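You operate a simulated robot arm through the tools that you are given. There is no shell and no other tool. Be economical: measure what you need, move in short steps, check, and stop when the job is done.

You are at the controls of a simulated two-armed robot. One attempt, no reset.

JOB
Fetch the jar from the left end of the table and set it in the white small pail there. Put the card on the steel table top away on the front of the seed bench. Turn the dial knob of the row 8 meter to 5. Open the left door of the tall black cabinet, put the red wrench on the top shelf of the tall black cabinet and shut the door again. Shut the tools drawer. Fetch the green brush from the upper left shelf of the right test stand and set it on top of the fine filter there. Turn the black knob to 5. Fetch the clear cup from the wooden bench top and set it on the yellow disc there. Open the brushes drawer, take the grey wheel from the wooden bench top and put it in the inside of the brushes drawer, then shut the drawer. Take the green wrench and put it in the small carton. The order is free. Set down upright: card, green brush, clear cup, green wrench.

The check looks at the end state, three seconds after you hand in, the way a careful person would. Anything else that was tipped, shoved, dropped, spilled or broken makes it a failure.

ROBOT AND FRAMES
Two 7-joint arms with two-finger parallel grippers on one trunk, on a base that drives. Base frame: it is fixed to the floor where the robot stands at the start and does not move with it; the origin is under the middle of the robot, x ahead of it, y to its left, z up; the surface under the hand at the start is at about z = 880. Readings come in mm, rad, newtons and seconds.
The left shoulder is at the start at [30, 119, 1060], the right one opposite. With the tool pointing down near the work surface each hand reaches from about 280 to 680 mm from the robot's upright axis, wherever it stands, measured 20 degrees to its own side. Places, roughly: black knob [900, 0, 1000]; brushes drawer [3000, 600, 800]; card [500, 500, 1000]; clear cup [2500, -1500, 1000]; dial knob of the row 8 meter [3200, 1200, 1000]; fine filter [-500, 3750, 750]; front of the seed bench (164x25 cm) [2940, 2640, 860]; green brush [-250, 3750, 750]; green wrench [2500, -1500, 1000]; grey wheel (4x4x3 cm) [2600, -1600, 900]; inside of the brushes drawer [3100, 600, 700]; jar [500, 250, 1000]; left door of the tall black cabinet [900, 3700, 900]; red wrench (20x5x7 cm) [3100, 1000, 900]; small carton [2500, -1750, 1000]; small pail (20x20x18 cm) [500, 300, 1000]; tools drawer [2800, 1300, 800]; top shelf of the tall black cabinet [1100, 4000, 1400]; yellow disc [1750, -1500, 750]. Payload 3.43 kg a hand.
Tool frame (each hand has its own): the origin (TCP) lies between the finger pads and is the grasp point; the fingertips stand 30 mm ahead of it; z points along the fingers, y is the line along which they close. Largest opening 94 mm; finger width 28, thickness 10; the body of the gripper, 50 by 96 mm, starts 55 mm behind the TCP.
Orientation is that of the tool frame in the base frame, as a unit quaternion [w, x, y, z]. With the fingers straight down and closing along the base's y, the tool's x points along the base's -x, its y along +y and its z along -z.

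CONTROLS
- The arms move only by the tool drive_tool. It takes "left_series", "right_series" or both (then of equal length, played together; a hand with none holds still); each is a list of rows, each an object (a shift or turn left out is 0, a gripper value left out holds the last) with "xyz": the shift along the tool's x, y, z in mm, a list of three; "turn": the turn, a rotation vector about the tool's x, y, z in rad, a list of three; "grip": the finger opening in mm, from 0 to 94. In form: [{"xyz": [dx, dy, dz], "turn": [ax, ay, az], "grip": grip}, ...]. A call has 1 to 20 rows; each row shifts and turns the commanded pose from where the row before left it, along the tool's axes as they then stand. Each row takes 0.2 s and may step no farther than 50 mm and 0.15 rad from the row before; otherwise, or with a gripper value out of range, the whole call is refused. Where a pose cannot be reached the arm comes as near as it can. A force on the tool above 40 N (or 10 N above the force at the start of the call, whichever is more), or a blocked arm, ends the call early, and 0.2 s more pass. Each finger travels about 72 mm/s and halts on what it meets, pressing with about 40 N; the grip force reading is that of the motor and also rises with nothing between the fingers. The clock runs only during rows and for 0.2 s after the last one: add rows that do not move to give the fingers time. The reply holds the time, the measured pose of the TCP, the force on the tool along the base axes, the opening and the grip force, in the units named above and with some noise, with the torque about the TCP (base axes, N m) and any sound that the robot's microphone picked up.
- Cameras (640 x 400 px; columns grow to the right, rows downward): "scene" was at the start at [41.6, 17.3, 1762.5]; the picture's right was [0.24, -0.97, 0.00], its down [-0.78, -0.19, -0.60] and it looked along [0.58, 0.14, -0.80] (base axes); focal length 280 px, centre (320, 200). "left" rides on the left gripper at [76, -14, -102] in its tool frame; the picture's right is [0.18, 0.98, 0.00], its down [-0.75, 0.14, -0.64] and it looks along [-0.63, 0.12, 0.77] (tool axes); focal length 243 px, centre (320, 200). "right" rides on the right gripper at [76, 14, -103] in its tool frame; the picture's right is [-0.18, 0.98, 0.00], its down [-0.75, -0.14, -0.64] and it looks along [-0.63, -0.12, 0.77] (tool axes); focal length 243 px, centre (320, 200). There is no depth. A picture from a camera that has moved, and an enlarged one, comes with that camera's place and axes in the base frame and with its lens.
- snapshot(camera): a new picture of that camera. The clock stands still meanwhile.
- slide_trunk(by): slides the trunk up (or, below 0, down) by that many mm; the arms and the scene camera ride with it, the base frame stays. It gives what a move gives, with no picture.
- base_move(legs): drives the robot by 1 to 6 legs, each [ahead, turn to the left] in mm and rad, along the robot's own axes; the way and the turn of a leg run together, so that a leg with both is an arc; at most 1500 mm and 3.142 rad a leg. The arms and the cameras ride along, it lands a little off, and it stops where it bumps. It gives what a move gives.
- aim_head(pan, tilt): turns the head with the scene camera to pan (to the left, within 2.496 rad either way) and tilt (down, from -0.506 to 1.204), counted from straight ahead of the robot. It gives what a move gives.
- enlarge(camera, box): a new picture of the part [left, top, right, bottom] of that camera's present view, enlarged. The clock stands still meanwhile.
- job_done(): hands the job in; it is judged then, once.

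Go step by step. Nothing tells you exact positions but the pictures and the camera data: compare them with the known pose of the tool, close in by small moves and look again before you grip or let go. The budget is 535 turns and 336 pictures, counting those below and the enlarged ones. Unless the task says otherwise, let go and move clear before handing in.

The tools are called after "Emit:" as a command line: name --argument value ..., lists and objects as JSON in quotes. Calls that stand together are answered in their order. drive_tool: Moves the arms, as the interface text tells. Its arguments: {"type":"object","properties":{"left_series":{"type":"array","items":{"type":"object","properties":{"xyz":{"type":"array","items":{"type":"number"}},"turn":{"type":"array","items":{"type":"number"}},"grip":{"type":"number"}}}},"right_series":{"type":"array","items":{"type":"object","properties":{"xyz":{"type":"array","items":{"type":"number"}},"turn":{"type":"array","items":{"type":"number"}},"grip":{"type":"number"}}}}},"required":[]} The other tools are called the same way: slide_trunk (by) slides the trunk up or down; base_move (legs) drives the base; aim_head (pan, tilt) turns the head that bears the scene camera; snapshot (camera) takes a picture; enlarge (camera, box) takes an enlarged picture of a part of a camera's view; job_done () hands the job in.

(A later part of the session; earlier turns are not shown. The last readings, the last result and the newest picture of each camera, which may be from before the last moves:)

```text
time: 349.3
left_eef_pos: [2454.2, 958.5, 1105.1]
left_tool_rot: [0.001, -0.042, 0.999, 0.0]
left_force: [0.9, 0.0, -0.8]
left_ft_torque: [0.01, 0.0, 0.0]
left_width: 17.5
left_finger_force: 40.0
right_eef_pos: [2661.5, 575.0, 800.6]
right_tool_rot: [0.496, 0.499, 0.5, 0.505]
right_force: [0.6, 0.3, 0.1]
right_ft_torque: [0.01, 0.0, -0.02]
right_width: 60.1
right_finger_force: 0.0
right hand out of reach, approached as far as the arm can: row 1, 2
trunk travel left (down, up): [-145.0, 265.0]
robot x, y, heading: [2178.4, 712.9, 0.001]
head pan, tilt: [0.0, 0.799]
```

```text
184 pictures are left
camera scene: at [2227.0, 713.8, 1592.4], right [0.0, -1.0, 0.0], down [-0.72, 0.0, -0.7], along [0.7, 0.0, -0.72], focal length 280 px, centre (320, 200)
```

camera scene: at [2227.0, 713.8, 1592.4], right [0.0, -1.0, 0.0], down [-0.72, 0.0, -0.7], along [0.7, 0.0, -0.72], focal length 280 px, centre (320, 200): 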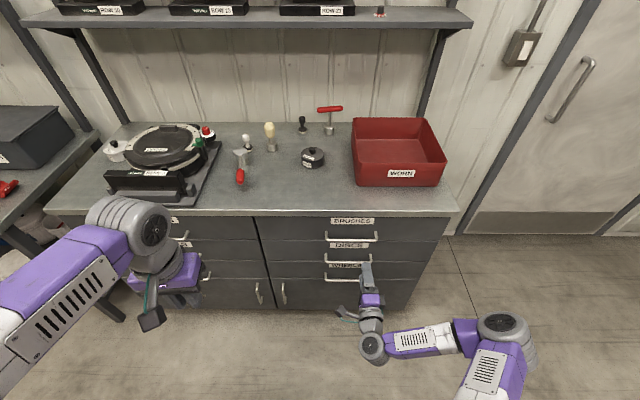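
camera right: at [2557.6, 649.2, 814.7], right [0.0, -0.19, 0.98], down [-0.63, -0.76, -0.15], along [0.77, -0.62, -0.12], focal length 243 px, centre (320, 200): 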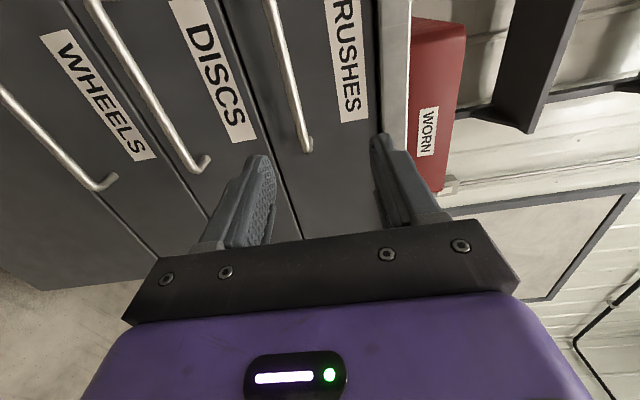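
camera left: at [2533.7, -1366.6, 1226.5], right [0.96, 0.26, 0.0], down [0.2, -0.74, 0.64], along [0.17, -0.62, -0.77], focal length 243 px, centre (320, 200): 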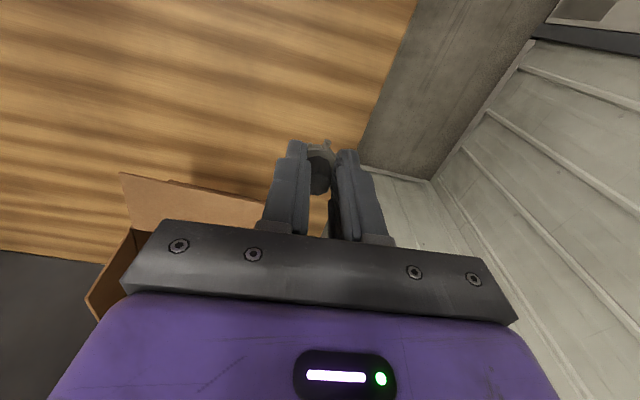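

Handle bar is at z≈773. I lower the trunk 28 mm and advance the hand with the base.

Emit:
slide_trunk --by -27

Emit:
base_move --legs '[[105, 0]]'

Emit:
snapshot --camera "right"

Emit:
enlarge --camera "scene" --box '[290, 200, 450, 320]'

```text
time: 350.0
left_eef_pos: [2455.2, 958.0, 1077.3]
left_tool_rot: [0.001, -0.043, 0.999, 0.0]
left_force: [-0.8, -0.9, -0.5]
left_ft_torque: [0.01, 0.05, 0.01]
left_width: 17.3
left_finger_force: 39.7
right_eef_pos: [2660.5, 574.6, 773.6]
right_tool_rot: [0.496, 0.498, 0.501, 0.505]
right_force: [0.2, -0.7, 0.2]
right_ft_torque: [-0.04, 0.0, -0.01]
right_width: 60.1
right_finger_force: 0.0
trunk travel left (down, up): [-118.0, 292.0]
robot x, y, heading: [2176.3, 715.7, 0.001]
head pan, tilt: [0.0, 0.799]
```

```text
time: 351.2
left_eef_pos: [2558.6, 959.5, 1077.8]
left_tool_rot: [0.0, -0.042, 0.999, 0.0]
left_force: [0.2, 0.4, -0.5]
left_ft_torque: [-0.01, 0.0, -0.01]
left_width: 17.7
left_finger_force: 40.1
right_eef_pos: [2764.4, 575.6, 772.6]
right_tool_rot: [0.496, 0.499, 0.5, 0.505]
right_force: [0.1, -0.9, 0.0]
right_ft_torque: [0.05, -0.01, 0.0]
right_width: 59.8
right_finger_force: 0.1
trunk travel left (down, up): [-118.0, 292.0]
robot x, y, heading: [2276.6, 716.3, 0.004]
head pan, tilt: [0.0, 0.799]
```

```text
183 pictures are left
camera right: at [2661.4, 649.8, 787.5], right [0.0, -0.19, 0.98], down [-0.63, -0.76, -0.15], along [0.77, -0.62, -0.12], focal length 243 px, centre (320, 200)
```

right: 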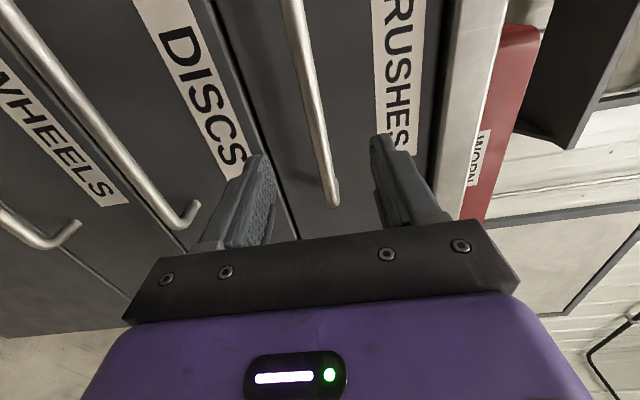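

```text
3.33 times, centred on (370, 260) of scene
camera zoom: at [2331.5, 714.2, 1565.4], right [0.0, -1.0, 0.0], down [-0.72, 0.0, -0.7], along [0.7, 0.0, -0.72], focal length 932 px, centre (153, 0)
```

zoom: 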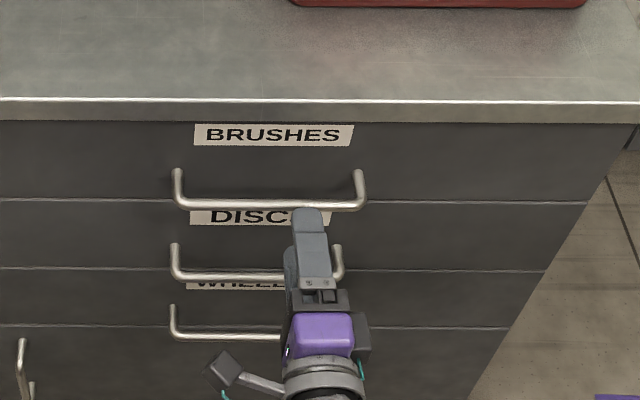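

The bar lies centrally between the fingers. I advance 45 mm more and grip it.

Emit:
base_move --legs '[[45, 0]]'

Emit:
snapshot --camera "right"

```text
time: 352.1
left_eef_pos: [2603.4, 958.3, 1078.4]
left_tool_rot: [0.0, -0.043, 0.999, -0.001]
left_force: [0.1, 1.9, -0.9]
left_ft_torque: [0.01, 0.02, 0.02]
left_width: 17.3
left_finger_force: 40.1
right_eef_pos: [2810.8, 576.3, 773.1]
right_tool_rot: [0.496, 0.499, 0.501, 0.504]
right_force: [0.0, -0.2, -0.3]
right_ft_torque: [0.01, -0.02, 0.02]
right_width: 60.1
right_finger_force: 0.0
trunk travel left (down, up): [-118.0, 292.0]
robot x, y, heading: [2322.9, 709.6, 0.006]
head pan, tilt: [0.0, 0.799]
```

```text
181 pictures are left
camera right: at [2706.1, 650.1, 787.5], right [0.0, -0.19, 0.98], down [-0.63, -0.76, -0.15], along [0.77, -0.62, -0.12], focal length 243 px, centre (320, 200)
```

right: 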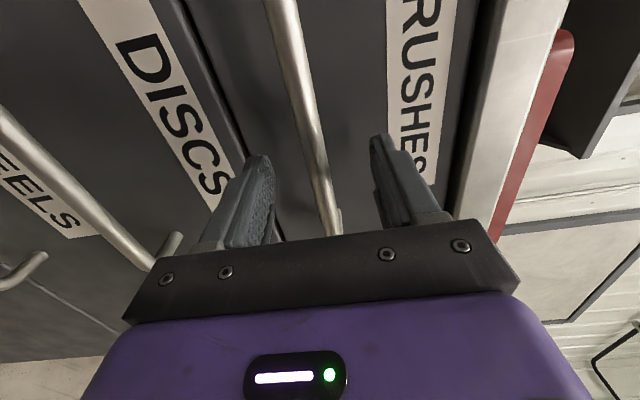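

Emit:
drive_tool --right_series '[{"grip": 45}, {"grip": 30}, {"grip": 15}, {"grip": 2}, {}, {}]'

```text
time: 353.5
left_eef_pos: [2602.8, 959.6, 1077.9]
left_tool_rot: [0.001, -0.043, 0.999, 0.0]
left_force: [0.2, -0.2, -0.1]
left_ft_torque: [-0.01, 0.05, 0.04]
left_width: 17.6
left_finger_force: 40.5
right_eef_pos: [2809.4, 576.2, 771.9]
right_tool_rot: [0.496, 0.499, 0.501, 0.504]
right_force: [-2.6, 0.7, -3.6]
right_ft_torque: [-0.75, 0.1, 0.12]
right_width: 11.8
right_finger_force: 44.9
trunk travel left (down, up): [-118.0, 292.0]
robot x, y, heading: [2327.0, 713.5, 0.0]
head pan, tilt: [0.0, 0.799]
```

Gripped the bar (11.8 mm). I pull by backing the base.

Emit:
base_move --legs '[[-110, 0]]'

Emit:
snapshot --camera "scene"

```text
time: 354.7
left_eef_pos: [2495.5, 958.4, 1077.0]
left_tool_rot: [0.0, -0.042, 0.999, 0.0]
left_force: [0.1, 0.8, 0.1]
left_ft_torque: [0.01, -0.02, -0.02]
left_width: 17.4
left_finger_force: 39.6
right_eef_pos: [2701.8, 575.5, 773.4]
right_tool_rot: [0.496, 0.497, 0.502, 0.504]
right_force: [1.1, 10.2, -9.8]
right_ft_torque: [-0.67, -0.01, 0.19]
right_width: 12.0
right_finger_force: 44.8
trunk travel left (down, up): [-118.0, 292.0]
robot x, y, heading: [2218.0, 714.2, 0.007]
head pan, tilt: [0.0, 0.799]
```

```text
180 pictures are left
camera scene: at [2267.5, 715.1, 1565.4], right [0.0, -1.0, 0.0], down [-0.72, 0.0, -0.7], along [0.7, 0.0, -0.72], focal length 280 px, centre (320, 200)
```

scene: 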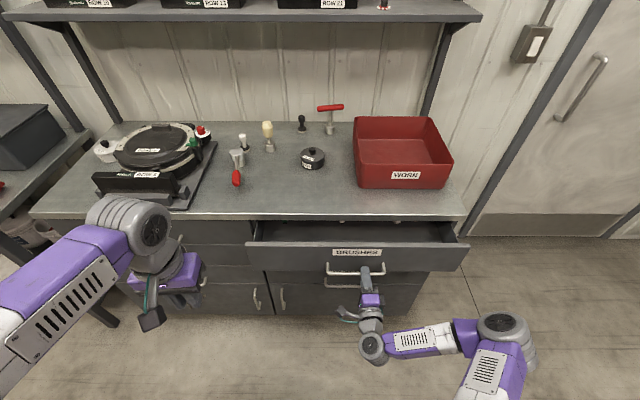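

The drawer opens. I pull another ~130 mm.

Emit:
base_move --legs '[[-130, 0]]'

Emit:
snapshot --camera "scene"

```text
time: 356.0
left_eef_pos: [2366.4, 959.6, 1079.3]
left_tool_rot: [0.001, -0.042, 0.999, 0.0]
left_force: [-0.2, -0.1, 0.0]
left_ft_torque: [0.0, 0.02, -0.01]
left_width: 17.4
left_finger_force: 39.8
right_eef_pos: [2572.9, 575.9, 772.8]
right_tool_rot: [0.495, 0.497, 0.502, 0.505]
right_force: [1.7, 7.0, -3.4]
right_ft_torque: [-0.71, -0.05, 0.33]
right_width: 11.7
right_finger_force: 45.0
trunk travel left (down, up): [-118.0, 292.0]
robot x, y, heading: [2084.9, 713.2, 0.004]
head pan, tilt: [0.0, 0.799]
```

```text
179 pictures are left
camera scene: at [2138.0, 714.6, 1565.4], right [0.0, -1.0, 0.0], down [-0.72, 0.0, -0.7], along [0.7, 0.0, -0.72], focal length 280 px, centre (320, 200)
```

scene: 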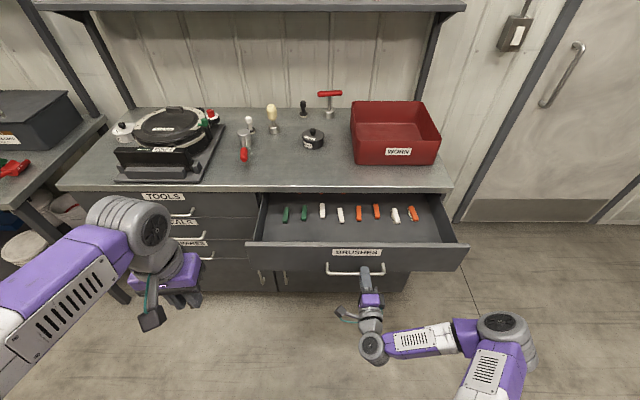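

Drawer is ~240 mm open with brushes lined up at the back and free floor in front. I let go, back off and return the right hand to its down-pointing pose.

Emit:
drive_tool --right_series '[{"grip": 30}, {"grip": 50}, {"grip": 60}, {}]'

Emit:
base_move --legs '[[-120, 0]]'

Emit:
drive_tool --right_series '[{"turn": [0, 0, -0.143]}, {"turn": [0, 0, -0.143]}, {"turn": [0, 0, -0.143]}, {"turn": [0, 0, -0.143]}, {"turn": [0, 0, -0.143]}, {"turn": [0, 0, -0.143]}, {"turn": [0, 0, -0.143]}, {"turn": [0, 0, -0.143]}, {"turn": [0, 0, -0.143]}, {"turn": [0, 0, -0.143]}, {"turn": [0, 0, -0.141]}, {}]'

Emit:
drive_tool --right_series '[{"turn": [0, 0.143, 0], "xyz": [-30, -10, 0]}, {"turn": [0, 0.143, 0], "xyz": [-30, -10, 0]}, {"turn": [0, 0.143, 0], "xyz": [-30, -10, 0]}, {"turn": [0, 0.143, 0], "xyz": [-30, -10, 0]}, {"turn": [0, 0.143, 0], "xyz": [0, -10, -30]}, {"turn": [0, 0.143, 0], "xyz": [0, -10, -30]}, {"turn": [0, 0.143, 0], "xyz": [0, -10, -30]}, {"turn": [0, 0.143, 0], "xyz": [0, -10, -30]}, {"turn": [0, 0.143, 0], "xyz": [0, -10, -30]}, {"turn": [0, 0.143, 0], "xyz": [0, -10, -30]}, {"turn": [0, 0.14, 0], "xyz": [0, -10, -30]}, {}]'

Emit:
snapshot --camera "scene"

```text
time: 357.0
left_eef_pos: [2365.5, 959.4, 1078.3]
left_tool_rot: [0.001, -0.042, 0.999, 0.0]
left_force: [0.0, 0.3, -0.4]
left_ft_torque: [0.04, 0.03, 0.02]
left_width: 17.4
left_finger_force: 39.9
right_eef_pos: [2572.3, 575.6, 772.6]
right_tool_rot: [0.495, 0.497, 0.502, 0.506]
right_force: [-0.6, 0.3, -0.7]
right_ft_torque: [-0.02, 0.03, 0.01]
right_width: 59.9
right_finger_force: 0.1
trunk travel left (down, up): [-118.0, 292.0]
robot x, y, heading: [2088.9, 714.2, 0.009]
head pan, tilt: [0.0, 0.799]
```

```text
time: 358.2
left_eef_pos: [2245.9, 957.9, 1078.2]
left_tool_rot: [0.001, -0.042, 0.999, 0.0]
left_force: [0.3, -0.4, -1.0]
left_ft_torque: [0.0, -0.03, 0.02]
left_width: 17.5
left_finger_force: 39.9
right_eef_pos: [2451.5, 575.1, 773.7]
right_tool_rot: [0.494, 0.498, 0.501, 0.507]
right_force: [-0.2, -0.4, 0.2]
right_ft_torque: [-0.05, 0.01, 0.0]
right_width: 60.2
right_finger_force: 0.1
trunk travel left (down, up): [-118.0, 292.0]
robot x, y, heading: [1962.7, 715.3, 0.001]
head pan, tilt: [0.0, 0.799]
```

```text
time: 360.8
left_eef_pos: [2246.3, 958.0, 1078.6]
left_tool_rot: [0.001, -0.043, 0.999, 0.0]
left_force: [-0.5, 0.7, -0.3]
left_ft_torque: [0.0, 0.0, -0.01]
left_width: 17.4
left_finger_force: 39.6
right_eef_pos: [2451.5, 575.2, 773.2]
right_tool_rot: [0.707, -0.003, 0.707, 0.006]
right_force: [0.4, -0.5, 0.5]
right_ft_torque: [0.03, 0.04, 0.02]
right_width: 60.2
right_finger_force: 0.0
trunk travel left (down, up): [-118.0, 292.0]
robot x, y, heading: [1969.0, 717.7, 0.004]
head pan, tilt: [0.0, 0.799]
```

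```text
time: 363.4
left_eef_pos: [2246.0, 958.3, 1078.6]
left_tool_rot: [0.001, -0.042, 0.999, 0.001]
left_force: [-0.4, -0.4, -0.8]
left_ft_torque: [0.0, -0.02, 0.04]
left_width: 17.5
left_finger_force: 40.0
right_eef_pos: [2370.2, 462.0, 1059.2]
right_tool_rot: [0.001, -0.008, 1.0, 0.004]
right_force: [0.4, 0.0, -0.3]
right_ft_torque: [-0.01, -0.01, 0.0]
right_width: 60.0
right_finger_force: 0.0
trunk travel left (down, up): [-118.0, 292.0]
robot x, y, heading: [1969.3, 711.4, 0.002]
head pan, tilt: [0.0, 0.799]
```

```text
178 pictures are left
camera scene: at [2018.2, 713.2, 1565.4], right [0.0, -1.0, 0.0], down [-0.72, 0.0, -0.7], along [0.7, 0.0, -0.72], focal length 280 px, centre (320, 200)
```

scene: 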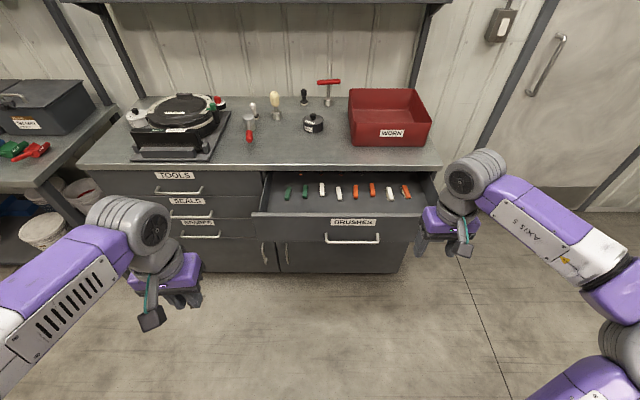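

Now I advance and bring the wheel over the open drawer.

Emit:
drive_tool --right_series '[{"xyz": [30, -30, -10], "grip": 94}, {"xyz": [30, -30, -10]}, {"xyz": [30, -30, -10]}, {}]'

Emit:
base_move --legs '[[225, 0]]'

Emit:
drive_tool --left_series '[{"xyz": [-25, -32, 0]}, {"xyz": [-25, -32, 0]}, {"xyz": [-25, -32, 0]}, {"xyz": [-25, -32, 0]}, {"xyz": [-25, -32, 0]}, {"xyz": [-25, -32, 0]}, {"xyz": [-25, -32, 0]}, {"xyz": [-25, -32, 0]}, {"xyz": [-25, -32, 0]}, {"xyz": [-20, -30, 0]}, {}]'

Emit:
snapshot --camera "left"

Emit:
snapshot --camera "scene"

```text
time: 364.4
left_eef_pos: [2247.0, 957.7, 1078.6]
left_tool_rot: [0.0, -0.041, 0.999, 0.0]
left_force: [-0.1, 0.0, -0.5]
left_ft_torque: [0.01, 0.01, -0.04]
left_width: 17.2
left_finger_force: 40.4
right_eef_pos: [2280.9, 368.3, 1085.5]
right_tool_rot: [0.001, -0.008, 1.0, 0.004]
right_force: [0.3, -0.5, 0.2]
right_ft_torque: [0.0, 0.0, -0.04]
right_width: 94.0
right_finger_force: 0.2
trunk travel left (down, up): [-118.0, 292.0]
robot x, y, heading: [1971.1, 714.3, -0.001]
head pan, tilt: [0.0, 0.799]
```

```text
time: 366.1
left_eef_pos: [2459.0, 963.3, 1077.7]
left_tool_rot: [0.0, -0.049, 0.999, 0.0]
left_force: [0.3, 0.0, 0.0]
left_ft_torque: [0.0, 0.01, -0.01]
left_width: 17.6
left_finger_force: 40.2
right_eef_pos: [2500.4, 373.5, 1085.5]
right_tool_rot: [0.0, -0.013, 1.0, 0.003]
right_force: [0.9, -0.2, -0.6]
right_ft_torque: [0.01, 0.0, -0.02]
right_width: 94.1
right_finger_force: 0.0
trunk travel left (down, up): [-118.0, 292.0]
robot x, y, heading: [2186.3, 715.2, 0.008]
head pan, tilt: [0.0, 0.799]
```

```text
time: 368.5
left_eef_pos: [2725.2, 678.2, 1078.6]
left_tool_rot: [0.001, -0.047, 0.999, 0.001]
left_force: [-1.0, 0.0, -0.3]
left_ft_torque: [0.01, 0.02, -0.02]
left_width: 17.4
left_finger_force: 39.8
left hand out of reach, approached as far as the arm can: row 10
right_eef_pos: [2499.9, 373.6, 1086.5]
right_tool_rot: [0.001, -0.013, 1.0, 0.004]
right_force: [0.8, 0.0, 0.1]
right_ft_torque: [0.02, 0.03, -0.02]
right_width: 94.3
right_finger_force: 0.0
trunk travel left (down, up): [-118.0, 292.0]
robot x, y, heading: [2184.7, 715.9, 0.015]
head pan, tilt: [0.0, 0.799]
```

```text
177 pictures are left
camera left: at [2651.2, 655.6, 1182.5], right [-0.28, 0.96, 0.0], down [0.74, 0.21, 0.64], along [0.62, 0.18, -0.77], focal length 243 px, centre (320, 200)
```

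left: 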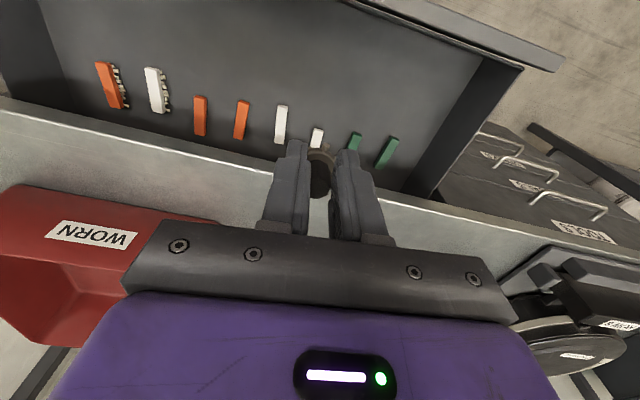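

```text
176 pictures are left
camera scene: at [2233.6, 715.4, 1565.4], right [0.01, -1.0, 0.0], down [-0.72, -0.01, -0.7], along [0.7, 0.01, -0.72], focal length 280 px, centre (320, 200)
```

scene: 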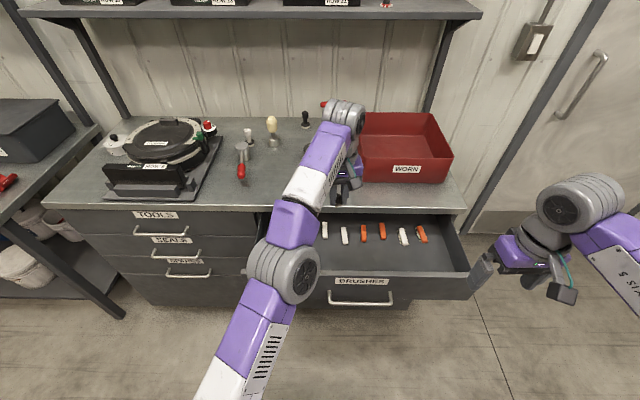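

Emit:
drive_tool --left_series '[{"xyz": [10, -5, 30]}, {"xyz": [5, -5, 40]}, {"xyz": [0, 0, 40]}, {"xyz": [0, 0, 40]}, {}]'

Emit:
snapshot --camera "left"

Emit:
enlarge --camera "scene" --box '[230, 170, 490, 330]'

```text
time: 369.7
left_eef_pos: [2711.3, 664.7, 929.1]
left_tool_rot: [0.0, -0.048, 0.999, -0.001]
left_force: [-0.8, 1.1, 0.1]
left_ft_torque: [0.0, 0.03, -0.02]
left_width: 17.4
left_finger_force: 40.0
right_eef_pos: [2499.6, 374.1, 1086.5]
right_tool_rot: [0.001, -0.013, 1.0, 0.003]
right_force: [-0.1, 0.8, -0.1]
right_ft_torque: [0.02, 0.01, 0.03]
right_width: 93.7
right_finger_force: 0.1
trunk travel left (down, up): [-118.0, 292.0]
robot x, y, heading: [2183.9, 718.1, 0.016]
head pan, tilt: [0.0, 0.799]
```

```text
175 pictures are left
camera left: at [2636.9, 642.7, 1033.0], right [-0.28, 0.96, 0.0], down [0.74, 0.21, 0.64], along [0.62, 0.18, -0.77], focal length 243 px, centre (320, 200)
```

left: 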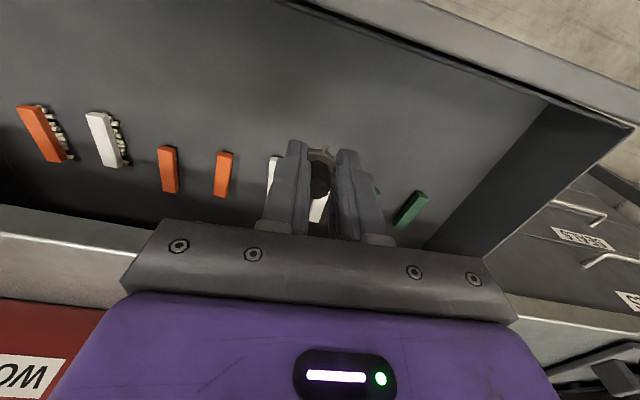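

```text
2.46 times, centred on (360, 250) of scene
camera zoom: at [2233.2, 715.7, 1565.5], right [0.01, -1.0, 0.0], down [-0.72, -0.01, -0.7], along [0.7, 0.01, -0.72], focal length 688 px, centre (222, 77)
```

zoom: 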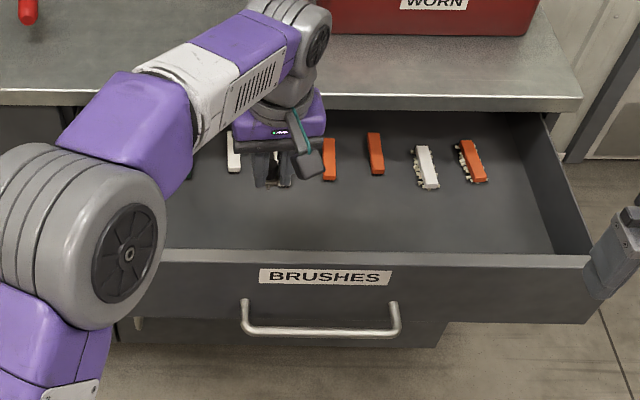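

Emit:
drive_tool --left_series '[{"xyz": [-14, -10, 20]}, {"xyz": [0, 0, 35]}, {"xyz": [0, 0, 35]}, {"xyz": [0, 0, 20]}, {"xyz": [0, 0, 6]}, {}]'

Emit:
snapshot --camera "left"

```text
time: 371.1
left_eef_pos: [2725.3, 657.3, 810.8]
left_tool_rot: [0.0, -0.048, 0.999, 0.001]
left_force: [-0.1, -0.1, -0.5]
left_ft_torque: [0.0, -0.01, 0.0]
left_width: 17.5
left_finger_force: 40.2
right_eef_pos: [2498.7, 373.1, 1086.2]
right_tool_rot: [0.001, -0.013, 1.0, 0.004]
right_force: [0.3, -0.5, 0.4]
right_ft_torque: [0.03, -0.01, 0.0]
right_width: 94.0
right_finger_force: 0.1
trunk travel left (down, up): [-118.0, 292.0]
robot x, y, heading: [2180.4, 712.3, 0.014]
head pan, tilt: [0.0, 0.799]
```

```text
173 pictures are left
camera left: at [2650.8, 636.5, 915.1], right [-0.28, 0.96, 0.0], down [0.74, 0.21, 0.64], along [0.62, 0.18, -0.77], focal length 243 px, centre (320, 200)
```

left: 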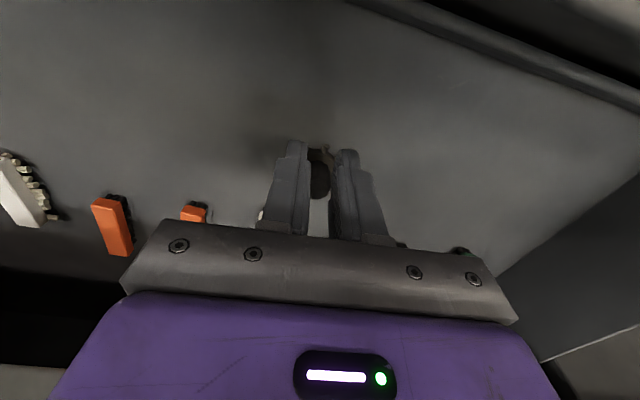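

Close to the drawer floor; I lower in fine steps until contact.

Emit:
drive_tool --left_series '[{"xyz": [0, 0, 5]}, {"xyz": [0, 0, 4]}, {"xyz": [0, 0, 4]}, {}]'

```text
time: 372.1
left_eef_pos: [2725.1, 659.0, 799.7]
left_tool_rot: [0.001, -0.048, 0.999, 0.0]
left_force: [0.1, -0.4, 0.3]
left_ft_torque: [-0.04, 0.0, 0.02]
left_width: 17.3
left_finger_force: 39.5
right_eef_pos: [2498.9, 373.5, 1086.7]
right_tool_rot: [0.001, -0.013, 1.0, 0.003]
right_force: [-0.3, 0.0, -0.1]
right_ft_torque: [-0.03, -0.02, -0.02]
right_width: 94.1
right_finger_force: 0.1
trunk travel left (down, up): [-118.0, 292.0]
robot x, y, heading: [2182.9, 714.5, 0.018]
head pan, tilt: [0.0, 0.799]
```

Emit:
drive_tool --left_series '[{"xyz": [0, 0, 4]}, {"xyz": [0, 0, 4]}, {"xyz": [0, 0, 4]}, {}]'

```text
time: 373.1
left_eef_pos: [2724.6, 658.7, 788.7]
left_tool_rot: [0.0, -0.048, 0.999, 0.0]
left_force: [0.6, -0.3, -0.7]
left_ft_torque: [0.0, 0.02, 0.01]
left_width: 17.4
left_finger_force: 40.2
right_eef_pos: [2500.0, 374.2, 1086.8]
right_tool_rot: [0.001, -0.013, 1.0, 0.004]
right_force: [-1.1, 0.8, -0.1]
right_ft_torque: [0.0, 0.01, 0.01]
right_width: 94.0
right_finger_force: 0.1
trunk travel left (down, up): [-118.0, 292.0]
robot x, y, heading: [2181.7, 716.1, 0.016]
head pan, tilt: [0.0, 0.799]
```

Emit:
drive_tool --left_series '[{"xyz": [0, 0, 4]}, {"xyz": [0, 0, 4]}, {"xyz": [0, 0, 4]}, {}]'

Emit:
enlarge --camera "left" --box '[250, 110, 400, 240]'

```text
time: 374.1
left_eef_pos: [2724.7, 659.1, 776.4]
left_tool_rot: [0.003, -0.047, 0.999, 0.0]
left_force: [-1.3, -1.3, 27.2]
left_ft_torque: [-0.06, -0.26, -0.03]
left_width: 2.5
left_finger_force: 0.0
right_eef_pos: [2497.5, 374.2, 1086.7]
right_tool_rot: [0.002, -0.013, 1.0, 0.004]
right_force: [-0.3, 0.7, -1.2]
right_ft_torque: [0.03, -0.02, -0.03]
right_width: 94.1
right_finger_force: 0.1
trunk travel left (down, up): [-118.0, 292.0]
robot x, y, heading: [2183.0, 714.9, 0.012]
head pan, tilt: [0.0, 0.799]
```

```text
3.08 times, centred on (325, 175) of left
camera zoom: at [2649.8, 636.6, 880.8], right [-0.28, 0.96, 0.0], down [0.73, 0.21, 0.65], along [0.62, 0.18, -0.76], focal length 746 px, centre (305, 277)
```

zoom: 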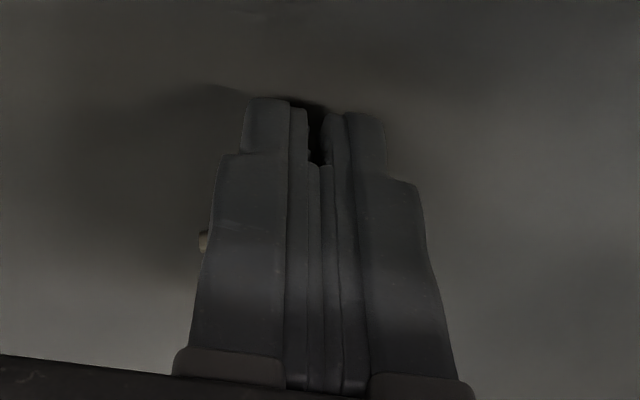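

The fingers met the floor and slipped off the wheel. I rise straight up and look.

Emit:
drive_tool --left_series '[{"xyz": [0, 0, -5]}, {"xyz": [0, 0, -15]}, {"xyz": [0, 0, -30]}, {"xyz": [0, 0, -40]}, {"xyz": [0, 0, -40]}, {}]'

Emit:
snapshot --camera "left"

```text
time: 375.5
left_eef_pos: [2727.0, 659.3, 905.6]
left_tool_rot: [0.0, -0.048, 0.999, -0.001]
left_force: [0.3, 0.5, -1.0]
left_ft_torque: [0.0, -0.02, 0.03]
left_width: 10.1
left_finger_force: 0.0
right_eef_pos: [2500.2, 373.0, 1086.6]
right_tool_rot: [0.001, -0.013, 1.0, 0.005]
right_force: [0.2, -0.6, 0.4]
right_ft_torque: [-0.06, 0.01, 0.0]
right_width: 94.0
right_finger_force: 0.0
trunk travel left (down, up): [-118.0, 292.0]
robot x, y, heading: [2178.0, 716.5, 0.013]
head pan, tilt: [0.0, 0.799]
```

```text
171 pictures are left
camera left: at [2652.9, 637.5, 1009.7], right [-0.28, 0.96, 0.0], down [0.74, 0.21, 0.64], along [0.62, 0.18, -0.77], focal length 243 px, centre (320, 200)
```

left: 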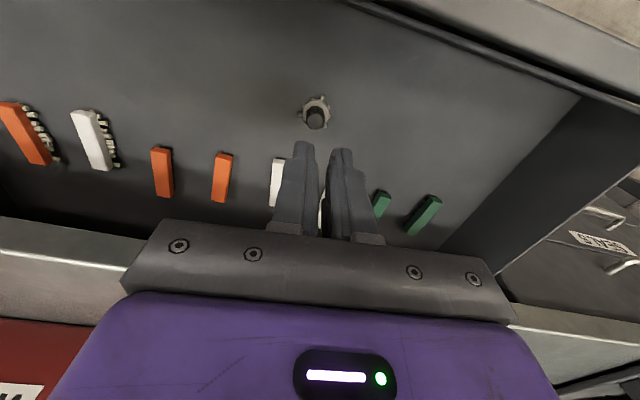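

The wheel stands on the drawer floor. I withdraw the left hand, then set the closed right hand tilted in front of the drawer to push it shut.

Emit:
drive_tool --left_series '[{"xyz": [0, 0, -45]}, {"xyz": [0, 0, -45]}, {"xyz": [30, 10, -30]}, {"xyz": [40, 25, -10]}, {"xyz": [40, 25, 0]}, {"xyz": [40, 25, 0]}, {"xyz": [40, 25, 0]}, {"xyz": [30, 25, 0]}, {}]'

Emit:
drive_tool --right_series '[{"xyz": [-5, 40, 0], "grip": 0}, {"xyz": [0, 40, 0]}, {"xyz": [0, 40, 0]}, {"xyz": [0, 40, 0]}, {"xyz": [0, 40, 0]}, {"xyz": [0, 27, 0]}, {"turn": [0, -0.131, 0]}, {"turn": [0, -0.131, 0]}, {"turn": [0, -0.131, 0]}, {"turn": [0, -0.131, 0]}, {"turn": [0, -0.131, 0]}, {"turn": [0, -0.131, 0]}, {}]'

Emit:
snapshot --camera "scene"

```text
time: 377.5
left_eef_pos: [2492.3, 772.2, 1036.7]
left_tool_rot: [0.001, -0.048, 0.999, 0.001]
left_force: [0.6, -0.2, 0.7]
left_ft_torque: [-0.02, 0.0, -0.04]
left_width: 10.0
left_finger_force: 0.1
right_eef_pos: [2500.3, 373.4, 1086.8]
right_tool_rot: [0.0, -0.013, 1.0, 0.003]
right_force: [0.2, 0.0, -0.8]
right_ft_torque: [-0.04, 0.0, -0.01]
right_width: 94.0
right_finger_force: 0.0
trunk travel left (down, up): [-118.0, 292.0]
robot x, y, heading: [2183.9, 714.3, 0.013]
head pan, tilt: [0.0, 0.799]
```

```text
time: 380.3
left_eef_pos: [2492.2, 770.4, 1035.4]
left_tool_rot: [0.001, -0.048, 0.999, 0.0]
left_force: [-0.7, -0.7, -0.1]
left_ft_torque: [-0.01, 0.02, 0.02]
left_width: 9.9
left_finger_force: 0.0
right_eef_pos: [2497.9, 601.6, 1087.6]
right_tool_rot: [0.384, -0.011, 0.923, 0.009]
right_force: [-0.7, -0.1, -0.4]
right_ft_torque: [-0.02, -0.01, 0.01]
right_width: 0.0
right_finger_force: 33.1
trunk travel left (down, up): [-118.0, 292.0]
robot x, y, heading: [2181.6, 717.3, 0.012]
head pan, tilt: [0.0, 0.799]
```

```text
170 pictures are left
camera scene: at [2233.5, 715.7, 1565.4], right [0.01, -1.0, 0.0], down [-0.72, -0.01, -0.7], along [0.7, 0.01, -0.72], focal length 280 px, centre (320, 200)
```

scene: 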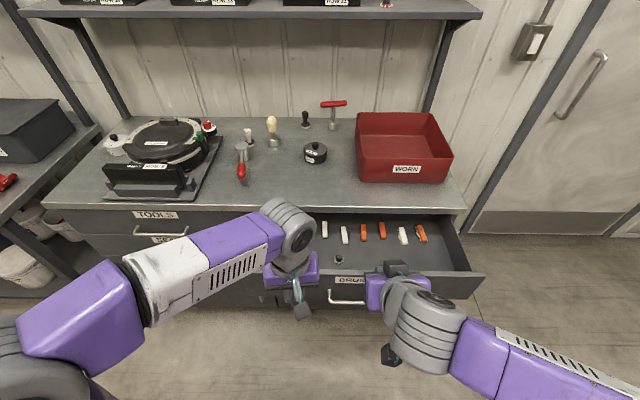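

Emit:
drive_tool --right_series '[{"xyz": [30, 0, 30]}, {"xyz": [30, 0, 30]}, {"xyz": [30, 0, 30]}, {"xyz": [30, 0, 30]}, {"xyz": [30, 0, 30]}, {"xyz": [31, 0, 31]}, {}]' --left_series '[{"xyz": [0, 30, 0]}, {"xyz": [0, 30, 0]}, {"xyz": [0, 30, 0]}, {"xyz": [0, 30, 0]}, {}, {}, {}]'

Emit:
snapshot --camera "right"

```text
time: 381.9
left_eef_pos: [2481.5, 890.8, 1035.7]
left_tool_rot: [0.001, -0.047, 0.999, 0.0]
left_force: [-0.1, -0.4, 0.7]
left_ft_torque: [0.03, -0.01, 0.03]
left_width: 9.8
left_finger_force: 0.1
right_eef_pos: [2586.5, 636.9, 896.2]
right_tool_rot: [0.384, -0.01, 0.923, 0.008]
right_force: [-0.1, -0.3, -1.4]
right_ft_torque: [0.0, -0.02, 0.03]
right_width: 0.2
right_finger_force: 32.9
right hand out of reach, approached as far as the arm can: row 1, 2, 3, 4, 5, 6
trunk travel left (down, up): [-118.0, 292.0]
robot x, y, heading: [2181.3, 716.2, 0.018]
head pan, tilt: [0.0, 0.799]
```

```text
169 pictures are left
camera right: at [2459.2, 648.0, 914.5], right [0.1, 0.99, 0.14], down [0.08, -0.15, 0.99], along [0.99, -0.09, -0.09], focal length 243 px, centre (320, 200)
```

right: 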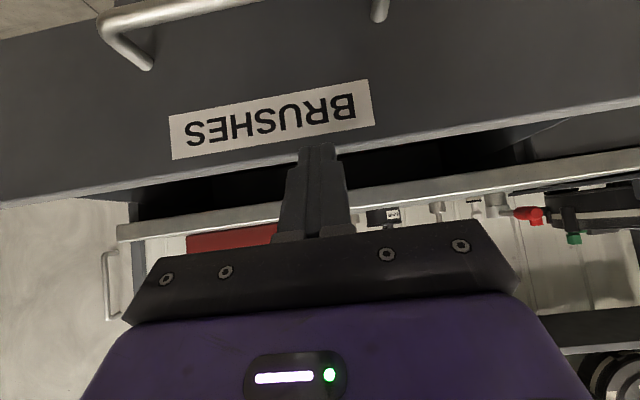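

The hand is near its inner limit. I back the base, then lower it with the trunk.

Emit:
base_move --legs '[[-100, 0]]'

Emit:
slide_trunk --by -65

Emit:
snapshot --camera "right"

```text
time: 383.0
left_eef_pos: [2383.4, 890.9, 1036.1]
left_tool_rot: [0.001, -0.048, 0.999, 0.0]
left_force: [-1.8, -0.2, 1.3]
left_ft_torque: [0.07, -0.03, -0.01]
left_width: 9.8
left_finger_force: 0.0
right_eef_pos: [2490.1, 637.7, 897.2]
right_tool_rot: [0.384, -0.011, 0.923, 0.009]
right_force: [-0.3, -0.7, 0.5]
right_ft_torque: [0.0, -0.06, 0.01]
right_width: 0.0
right_finger_force: 33.0
trunk travel left (down, up): [-118.0, 292.0]
robot x, y, heading: [2088.2, 715.2, 0.014]
head pan, tilt: [0.0, 0.799]
```

```text
time: 384.1
left_eef_pos: [2385.0, 889.9, 971.4]
left_tool_rot: [0.001, -0.048, 0.999, 0.0]
left_force: [-0.3, -0.3, -0.3]
left_ft_torque: [0.01, 0.01, 0.04]
left_width: 9.9
left_finger_force: 0.0
right_eef_pos: [2490.5, 637.7, 830.8]
right_tool_rot: [0.384, -0.012, 0.923, 0.008]
right_force: [-1.3, -0.1, -0.3]
right_ft_torque: [0.01, 0.01, 0.0]
right_width: 0.1
right_finger_force: 33.1
trunk travel left (down, up): [-53.0, 357.0]
robot x, y, heading: [2086.6, 711.8, 0.015]
head pan, tilt: [0.0, 0.799]
```

```text
168 pictures are left
camera right: at [2363.3, 647.2, 849.9], right [0.1, 0.99, 0.14], down [0.08, -0.15, 0.99], along [0.99, -0.09, -0.09], focal length 243 px, centre (320, 200)
```

right: 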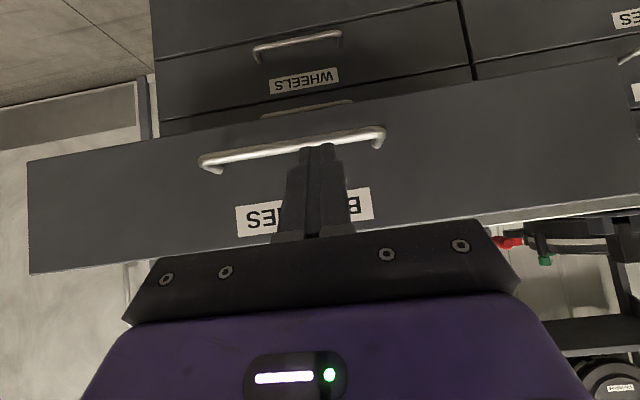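

Emit:
base_move --legs '[[170, 0]]'

Emit:
snapshot --camera "scene"

```text
time: 385.5
left_eef_pos: [2557.8, 895.0, 971.3]
left_tool_rot: [0.0, -0.05, 0.999, 0.0]
left_force: [0.3, -0.7, 0.0]
left_ft_torque: [0.01, 0.03, -0.02]
left_width: 10.0
left_finger_force: 0.0
right_eef_pos: [2664.5, 640.6, 830.9]
right_tool_rot: [0.383, -0.013, 0.924, 0.009]
right_force: [-0.1, -0.6, 0.5]
right_ft_torque: [-0.03, 0.01, -0.03]
right_width: 0.0
right_finger_force: 33.0
trunk travel left (down, up): [-53.0, 357.0]
robot x, y, heading: [2258.5, 717.4, 0.021]
head pan, tilt: [0.0, 0.799]
```

```text
167 pictures are left
camera scene: at [2310.5, 717.4, 1500.4], right [0.02, -1.0, 0.0], down [-0.72, -0.01, -0.7], along [0.7, 0.01, -0.72], focal length 280 px, centre (320, 200)
```

scene: 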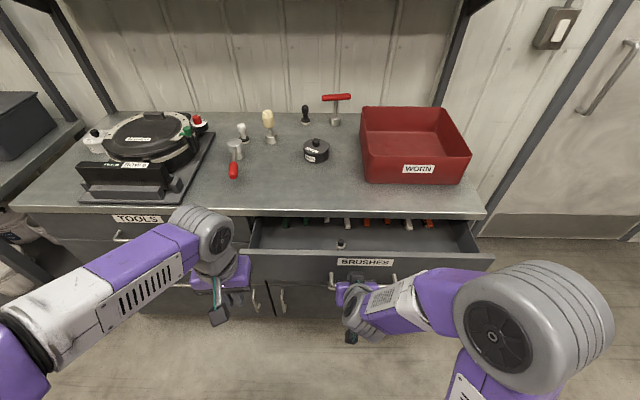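

It is closing and the wheel stays put. I continue.

Emit:
base_move --legs '[[115, 0]]'

Emit:
drive_tool --right_series '[{"xyz": [-7, 0, 7]}, {"xyz": [-7, 0, 7]}, {"xyz": [-6, 0, 6]}, {"xyz": [-6, 0, 6]}, {"xyz": [-5, 0, 5]}, {"xyz": [-5, 0, 5]}, {"xyz": [-5, 0, 5]}, {"xyz": [-5, 0, 5]}, {"xyz": [-5, 0, 5]}, {"xyz": [-5, 0, 5]}, {"xyz": [-5, 0, 5]}]'

Emit:
snapshot --camera "scene"

```text
time: 386.8
left_eef_pos: [2673.3, 897.3, 972.0]
left_tool_rot: [-0.001, -0.05, 0.999, 0.0]
left_force: [-0.8, -0.2, -0.1]
left_ft_torque: [0.01, -0.02, -0.01]
left_width: 10.1
left_finger_force: 0.0
right_eef_pos: [2780.6, 644.4, 830.6]
right_tool_rot: [0.383, -0.014, 0.924, 0.009]
right_force: [0.9, 0.7, -0.2]
right_ft_torque: [0.0, 0.0, 0.0]
right_width: 0.2
right_finger_force: 33.0
trunk travel left (down, up): [-53.0, 357.0]
robot x, y, heading: [2378.9, 720.4, 0.019]
head pan, tilt: [0.0, 0.799]
```

```text
time: 388.4
left_eef_pos: [2670.5, 896.3, 971.0]
left_tool_rot: [0.001, -0.05, 0.999, -0.001]
left_force: [0.5, 0.2, -0.4]
left_ft_torque: [0.0, -0.03, 0.0]
left_width: 10.2
left_finger_force: 0.1
right_eef_pos: [2827.1, 647.1, 829.2]
right_tool_rot: [0.378, -0.015, 0.926, 0.011]
right_force: [-20.2, -2.0, 10.1]
right_ft_torque: [-0.03, -0.09, -0.08]
right_width: 0.0
right_finger_force: 32.5
trunk travel left (down, up): [-53.0, 357.0]
robot x, y, heading: [2376.0, 720.1, 0.018]
head pan, tilt: [0.0, 0.799]
stopped in row 8 (right hand): the force on the tool passed its limit at 48 N (the readings are from after the stop); the commanded pose is now the measured one
```

```text
166 pictures are left
camera scene: at [2422.1, 719.4, 1500.7], right [0.02, -1.0, 0.0], down [-0.72, -0.01, -0.7], along [0.7, 0.01, -0.72], focal length 280 px, centre (320, 200)
```

scene: 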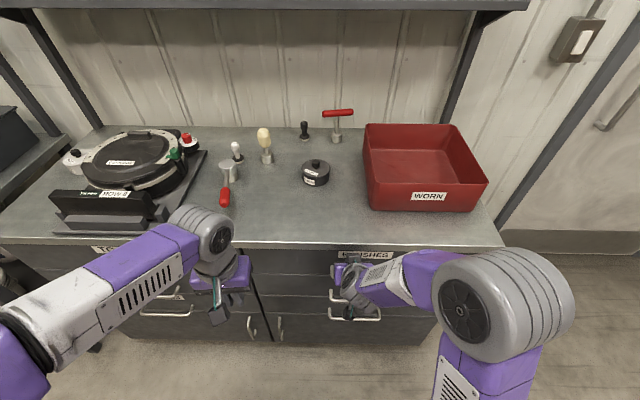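

The drawer is shut against its stop. I back off, raise the trunk and restore the right hand.

Emit:
base_move --legs '[[-250, 0]]'

Emit:
slide_trunk --by 270

Emit:
drive_tool --right_series '[{"turn": [0, 0.131, 0], "xyz": [0, -20, -10]}, {"turn": [0, 0.131, 0], "xyz": [0, -20, -10]}, {"turn": [0, 0.131, 0], "xyz": [0, -20, -10]}, {"turn": [0, 0.131, 0], "xyz": [0, -20, -10]}, {"turn": [0, 0.131, 0], "xyz": [0, -20, -10]}, {"turn": [0, 0.12, 0], "xyz": [0, -20, -10]}, {"xyz": [0, 0, -40], "grip": 60}, {"xyz": [0, 0, -40], "grip": 94}, {}]' --left_series '[{}, {}, {}, {}, {}, {}, {}, {}, {}]'

Emit:
snapshot --camera "scene"

```text
time: 390.2
left_eef_pos: [2424.4, 893.3, 972.3]
left_tool_rot: [0.001, -0.049, 0.999, 0.001]
left_force: [0.2, -0.1, 0.1]
left_ft_torque: [0.01, 0.0, -0.01]
left_width: 10.2
left_finger_force: 0.0
right_eef_pos: [2584.0, 642.3, 829.3]
right_tool_rot: [0.379, -0.014, 0.925, 0.01]
right_force: [-1.1, -0.3, 0.2]
right_ft_torque: [0.01, 0.03, 0.01]
right_width: 0.1
right_finger_force: 33.1
trunk travel left (down, up): [-53.0, 357.0]
robot x, y, heading: [2124.8, 716.4, 0.021]
head pan, tilt: [0.0, 0.799]
```

```text
time: 392.9
left_eef_pos: [2425.2, 891.9, 1240.1]
left_tool_rot: [0.001, -0.05, 0.999, 0.0]
left_force: [1.3, -0.1, -0.1]
left_ft_torque: [0.01, 0.04, 0.02]
left_width: 9.9
left_finger_force: 0.1
right_eef_pos: [2584.0, 640.9, 1099.2]
right_tool_rot: [0.378, -0.014, 0.925, 0.01]
right_force: [-0.2, 0.9, -0.6]
right_ft_torque: [-0.02, 0.0, -0.01]
right_width: 0.0
right_finger_force: 33.4
trunk travel left (down, up): [-323.0, 87.0]
robot x, y, heading: [2126.1, 710.4, 0.018]
head pan, tilt: [0.0, 0.799]
```

```text
time: 394.9
left_eef_pos: [2425.3, 892.2, 1240.5]
left_tool_rot: [0.0, -0.049, 0.999, -0.001]
left_force: [0.0, 0.5, -0.2]
left_ft_torque: [-0.01, -0.04, 0.04]
left_width: 9.9
left_finger_force: 0.1
right_eef_pos: [2556.3, 533.9, 1219.3]
right_tool_rot: [0.058, -0.008, 0.998, -0.009]
right_force: [0.5, -0.1, -0.4]
right_ft_torque: [-0.01, -0.03, 0.0]
right_width: 93.8
right_finger_force: 0.1
right hand out of reach, approached as far as the arm can: row 2, 3
trunk travel left (down, up): [-323.0, 87.0]
robot x, y, heading: [2125.8, 716.3, 0.024]
head pan, tilt: [0.0, 0.799]
```

```text
165 pictures are left
camera scene: at [2178.4, 714.7, 1770.4], right [0.02, -1.0, 0.0], down [-0.72, -0.01, -0.7], along [0.7, 0.01, -0.72], focal length 280 px, centre (320, 200)
```

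scene: 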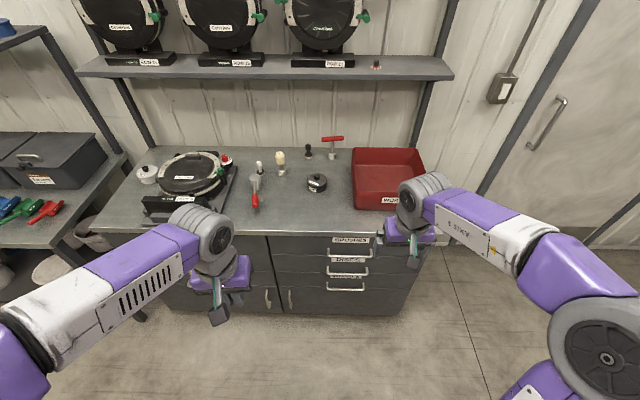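

Drawer shut flush. Next the tall black cabinet: I drive down the aisle for a first look at it.

Emit:
base_move --legs '[[0, 1.81], [1500, 0], [140, 0], [0, 0.3]]'

Emit:
aim_head --pan 0.0 --tilt 0.3

Emit:
snapshot --camera "scene"

```text
time: 407.1
left_eef_pos: [1425.9, 2370.9, 1240.9]
left_tool_rot: [0.0, 0.828, -0.56, 0.0]
left_force: [-0.6, -0.1, -0.2]
left_ft_torque: [-0.04, 0.02, -0.01]
left_width: 10.2
left_finger_force: 0.1
right_eef_pos: [1732.6, 2596.7, 1219.5]
right_tool_rot: [-0.042, 0.803, -0.593, -0.04]
right_force: [0.1, -0.3, -0.7]
right_ft_torque: [-0.05, -0.01, -0.03]
right_width: 94.0
right_finger_force: 0.1
trunk travel left (down, up): [-323.0, 87.0]
robot x, y, heading: [1684.0, 2134.0, 1.875]
head pan, tilt: [0.0, 0.799]
stopped in leg 3: the robot was blocked; the commanded pose is now the measured one
```

```text
time: 408.1
left_eef_pos: [1427.2, 2368.9, 1240.7]
left_tool_rot: [0.0, 0.828, -0.56, 0.0]
left_force: [0.3, 0.1, 0.1]
left_ft_torque: [0.0, -0.06, -0.01]
left_width: 9.7
left_finger_force: 0.0
right_eef_pos: [1733.5, 2594.8, 1219.4]
right_tool_rot: [-0.043, 0.803, -0.593, -0.041]
right_force: [0.8, -0.5, -0.5]
right_ft_torque: [0.02, -0.02, 0.0]
right_width: 93.9
right_finger_force: 0.1
trunk travel left (down, up): [-323.0, 87.0]
robot x, y, heading: [1682.4, 2130.2, 1.874]
head pan, tilt: [0.0, 0.3]
```

```text
164 pictures are left
camera scene: at [1661.2, 2193.6, 1814.7], right [0.95, 0.3, 0.0], down [0.09, -0.28, -0.95], along [-0.28, 0.91, -0.3], focal length 280 px, centre (320, 200)
```

scene: 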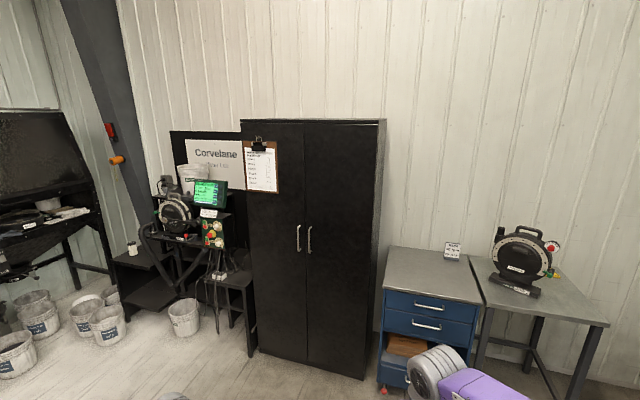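

I was blocked by something low. I look down to see it.

Emit:
aim_head --pan 0.0 --tilt 1.1

Emit:
snapshot --camera "scene"

Emit:
snapshot --camera "right"

Emit:
snapshot --camera "left"

```text
time: 409.2
left_eef_pos: [1426.3, 2369.9, 1240.5]
left_tool_rot: [-0.001, 0.828, -0.56, -0.002]
left_force: [-0.7, 0.6, 0.0]
left_ft_torque: [-0.02, -0.02, 0.01]
left_width: 10.2
left_finger_force: 0.1
right_eef_pos: [1733.0, 2595.2, 1220.7]
right_tool_rot: [-0.043, 0.803, -0.593, -0.041]
right_force: [-0.5, 0.2, 0.0]
right_ft_torque: [-0.01, 0.03, -0.01]
right_width: 94.1
right_finger_force: 0.2
trunk travel left (down, up): [-323.0, 87.0]
robot x, y, heading: [1684.0, 2131.0, 1.871]
head pan, tilt: [0.0, 1.1]
```

```text
163 pictures are left
camera scene: at [1670.3, 2164.7, 1748.7], right [0.95, 0.3, 0.0], down [0.27, -0.85, -0.45], along [-0.14, 0.43, -0.89], focal length 280 px, centre (320, 200)
```

scene: 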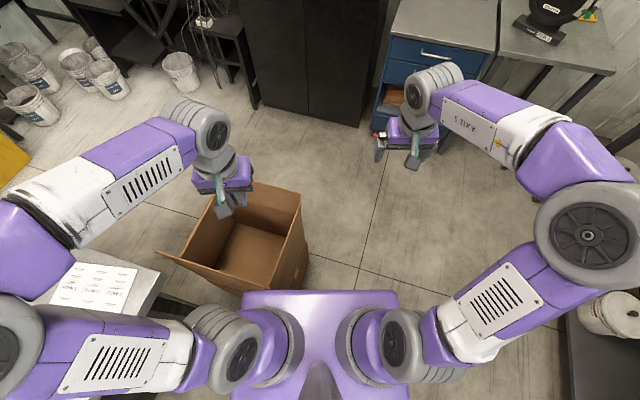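

```text
162 pictures are left
camera right: at [1743.3, 2505.7, 1312.2], right [-0.99, -0.11, 0.0], down [-0.08, 0.68, 0.73], along [-0.08, 0.72, -0.69], focal length 243 px, centre (320, 200)
```

right: 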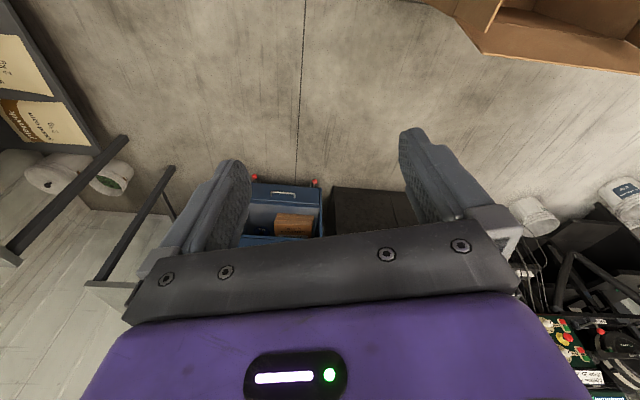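

```text
161 pictures are left
camera left: at [1468.8, 2303.5, 1345.0], right [-0.84, -0.54, 0.0], down [-0.41, 0.65, 0.64], along [-0.35, 0.54, -0.77], focal length 243 px, centre (320, 200)
```

left: 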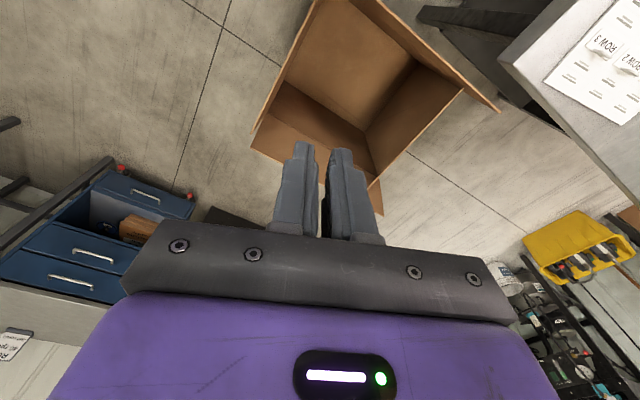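

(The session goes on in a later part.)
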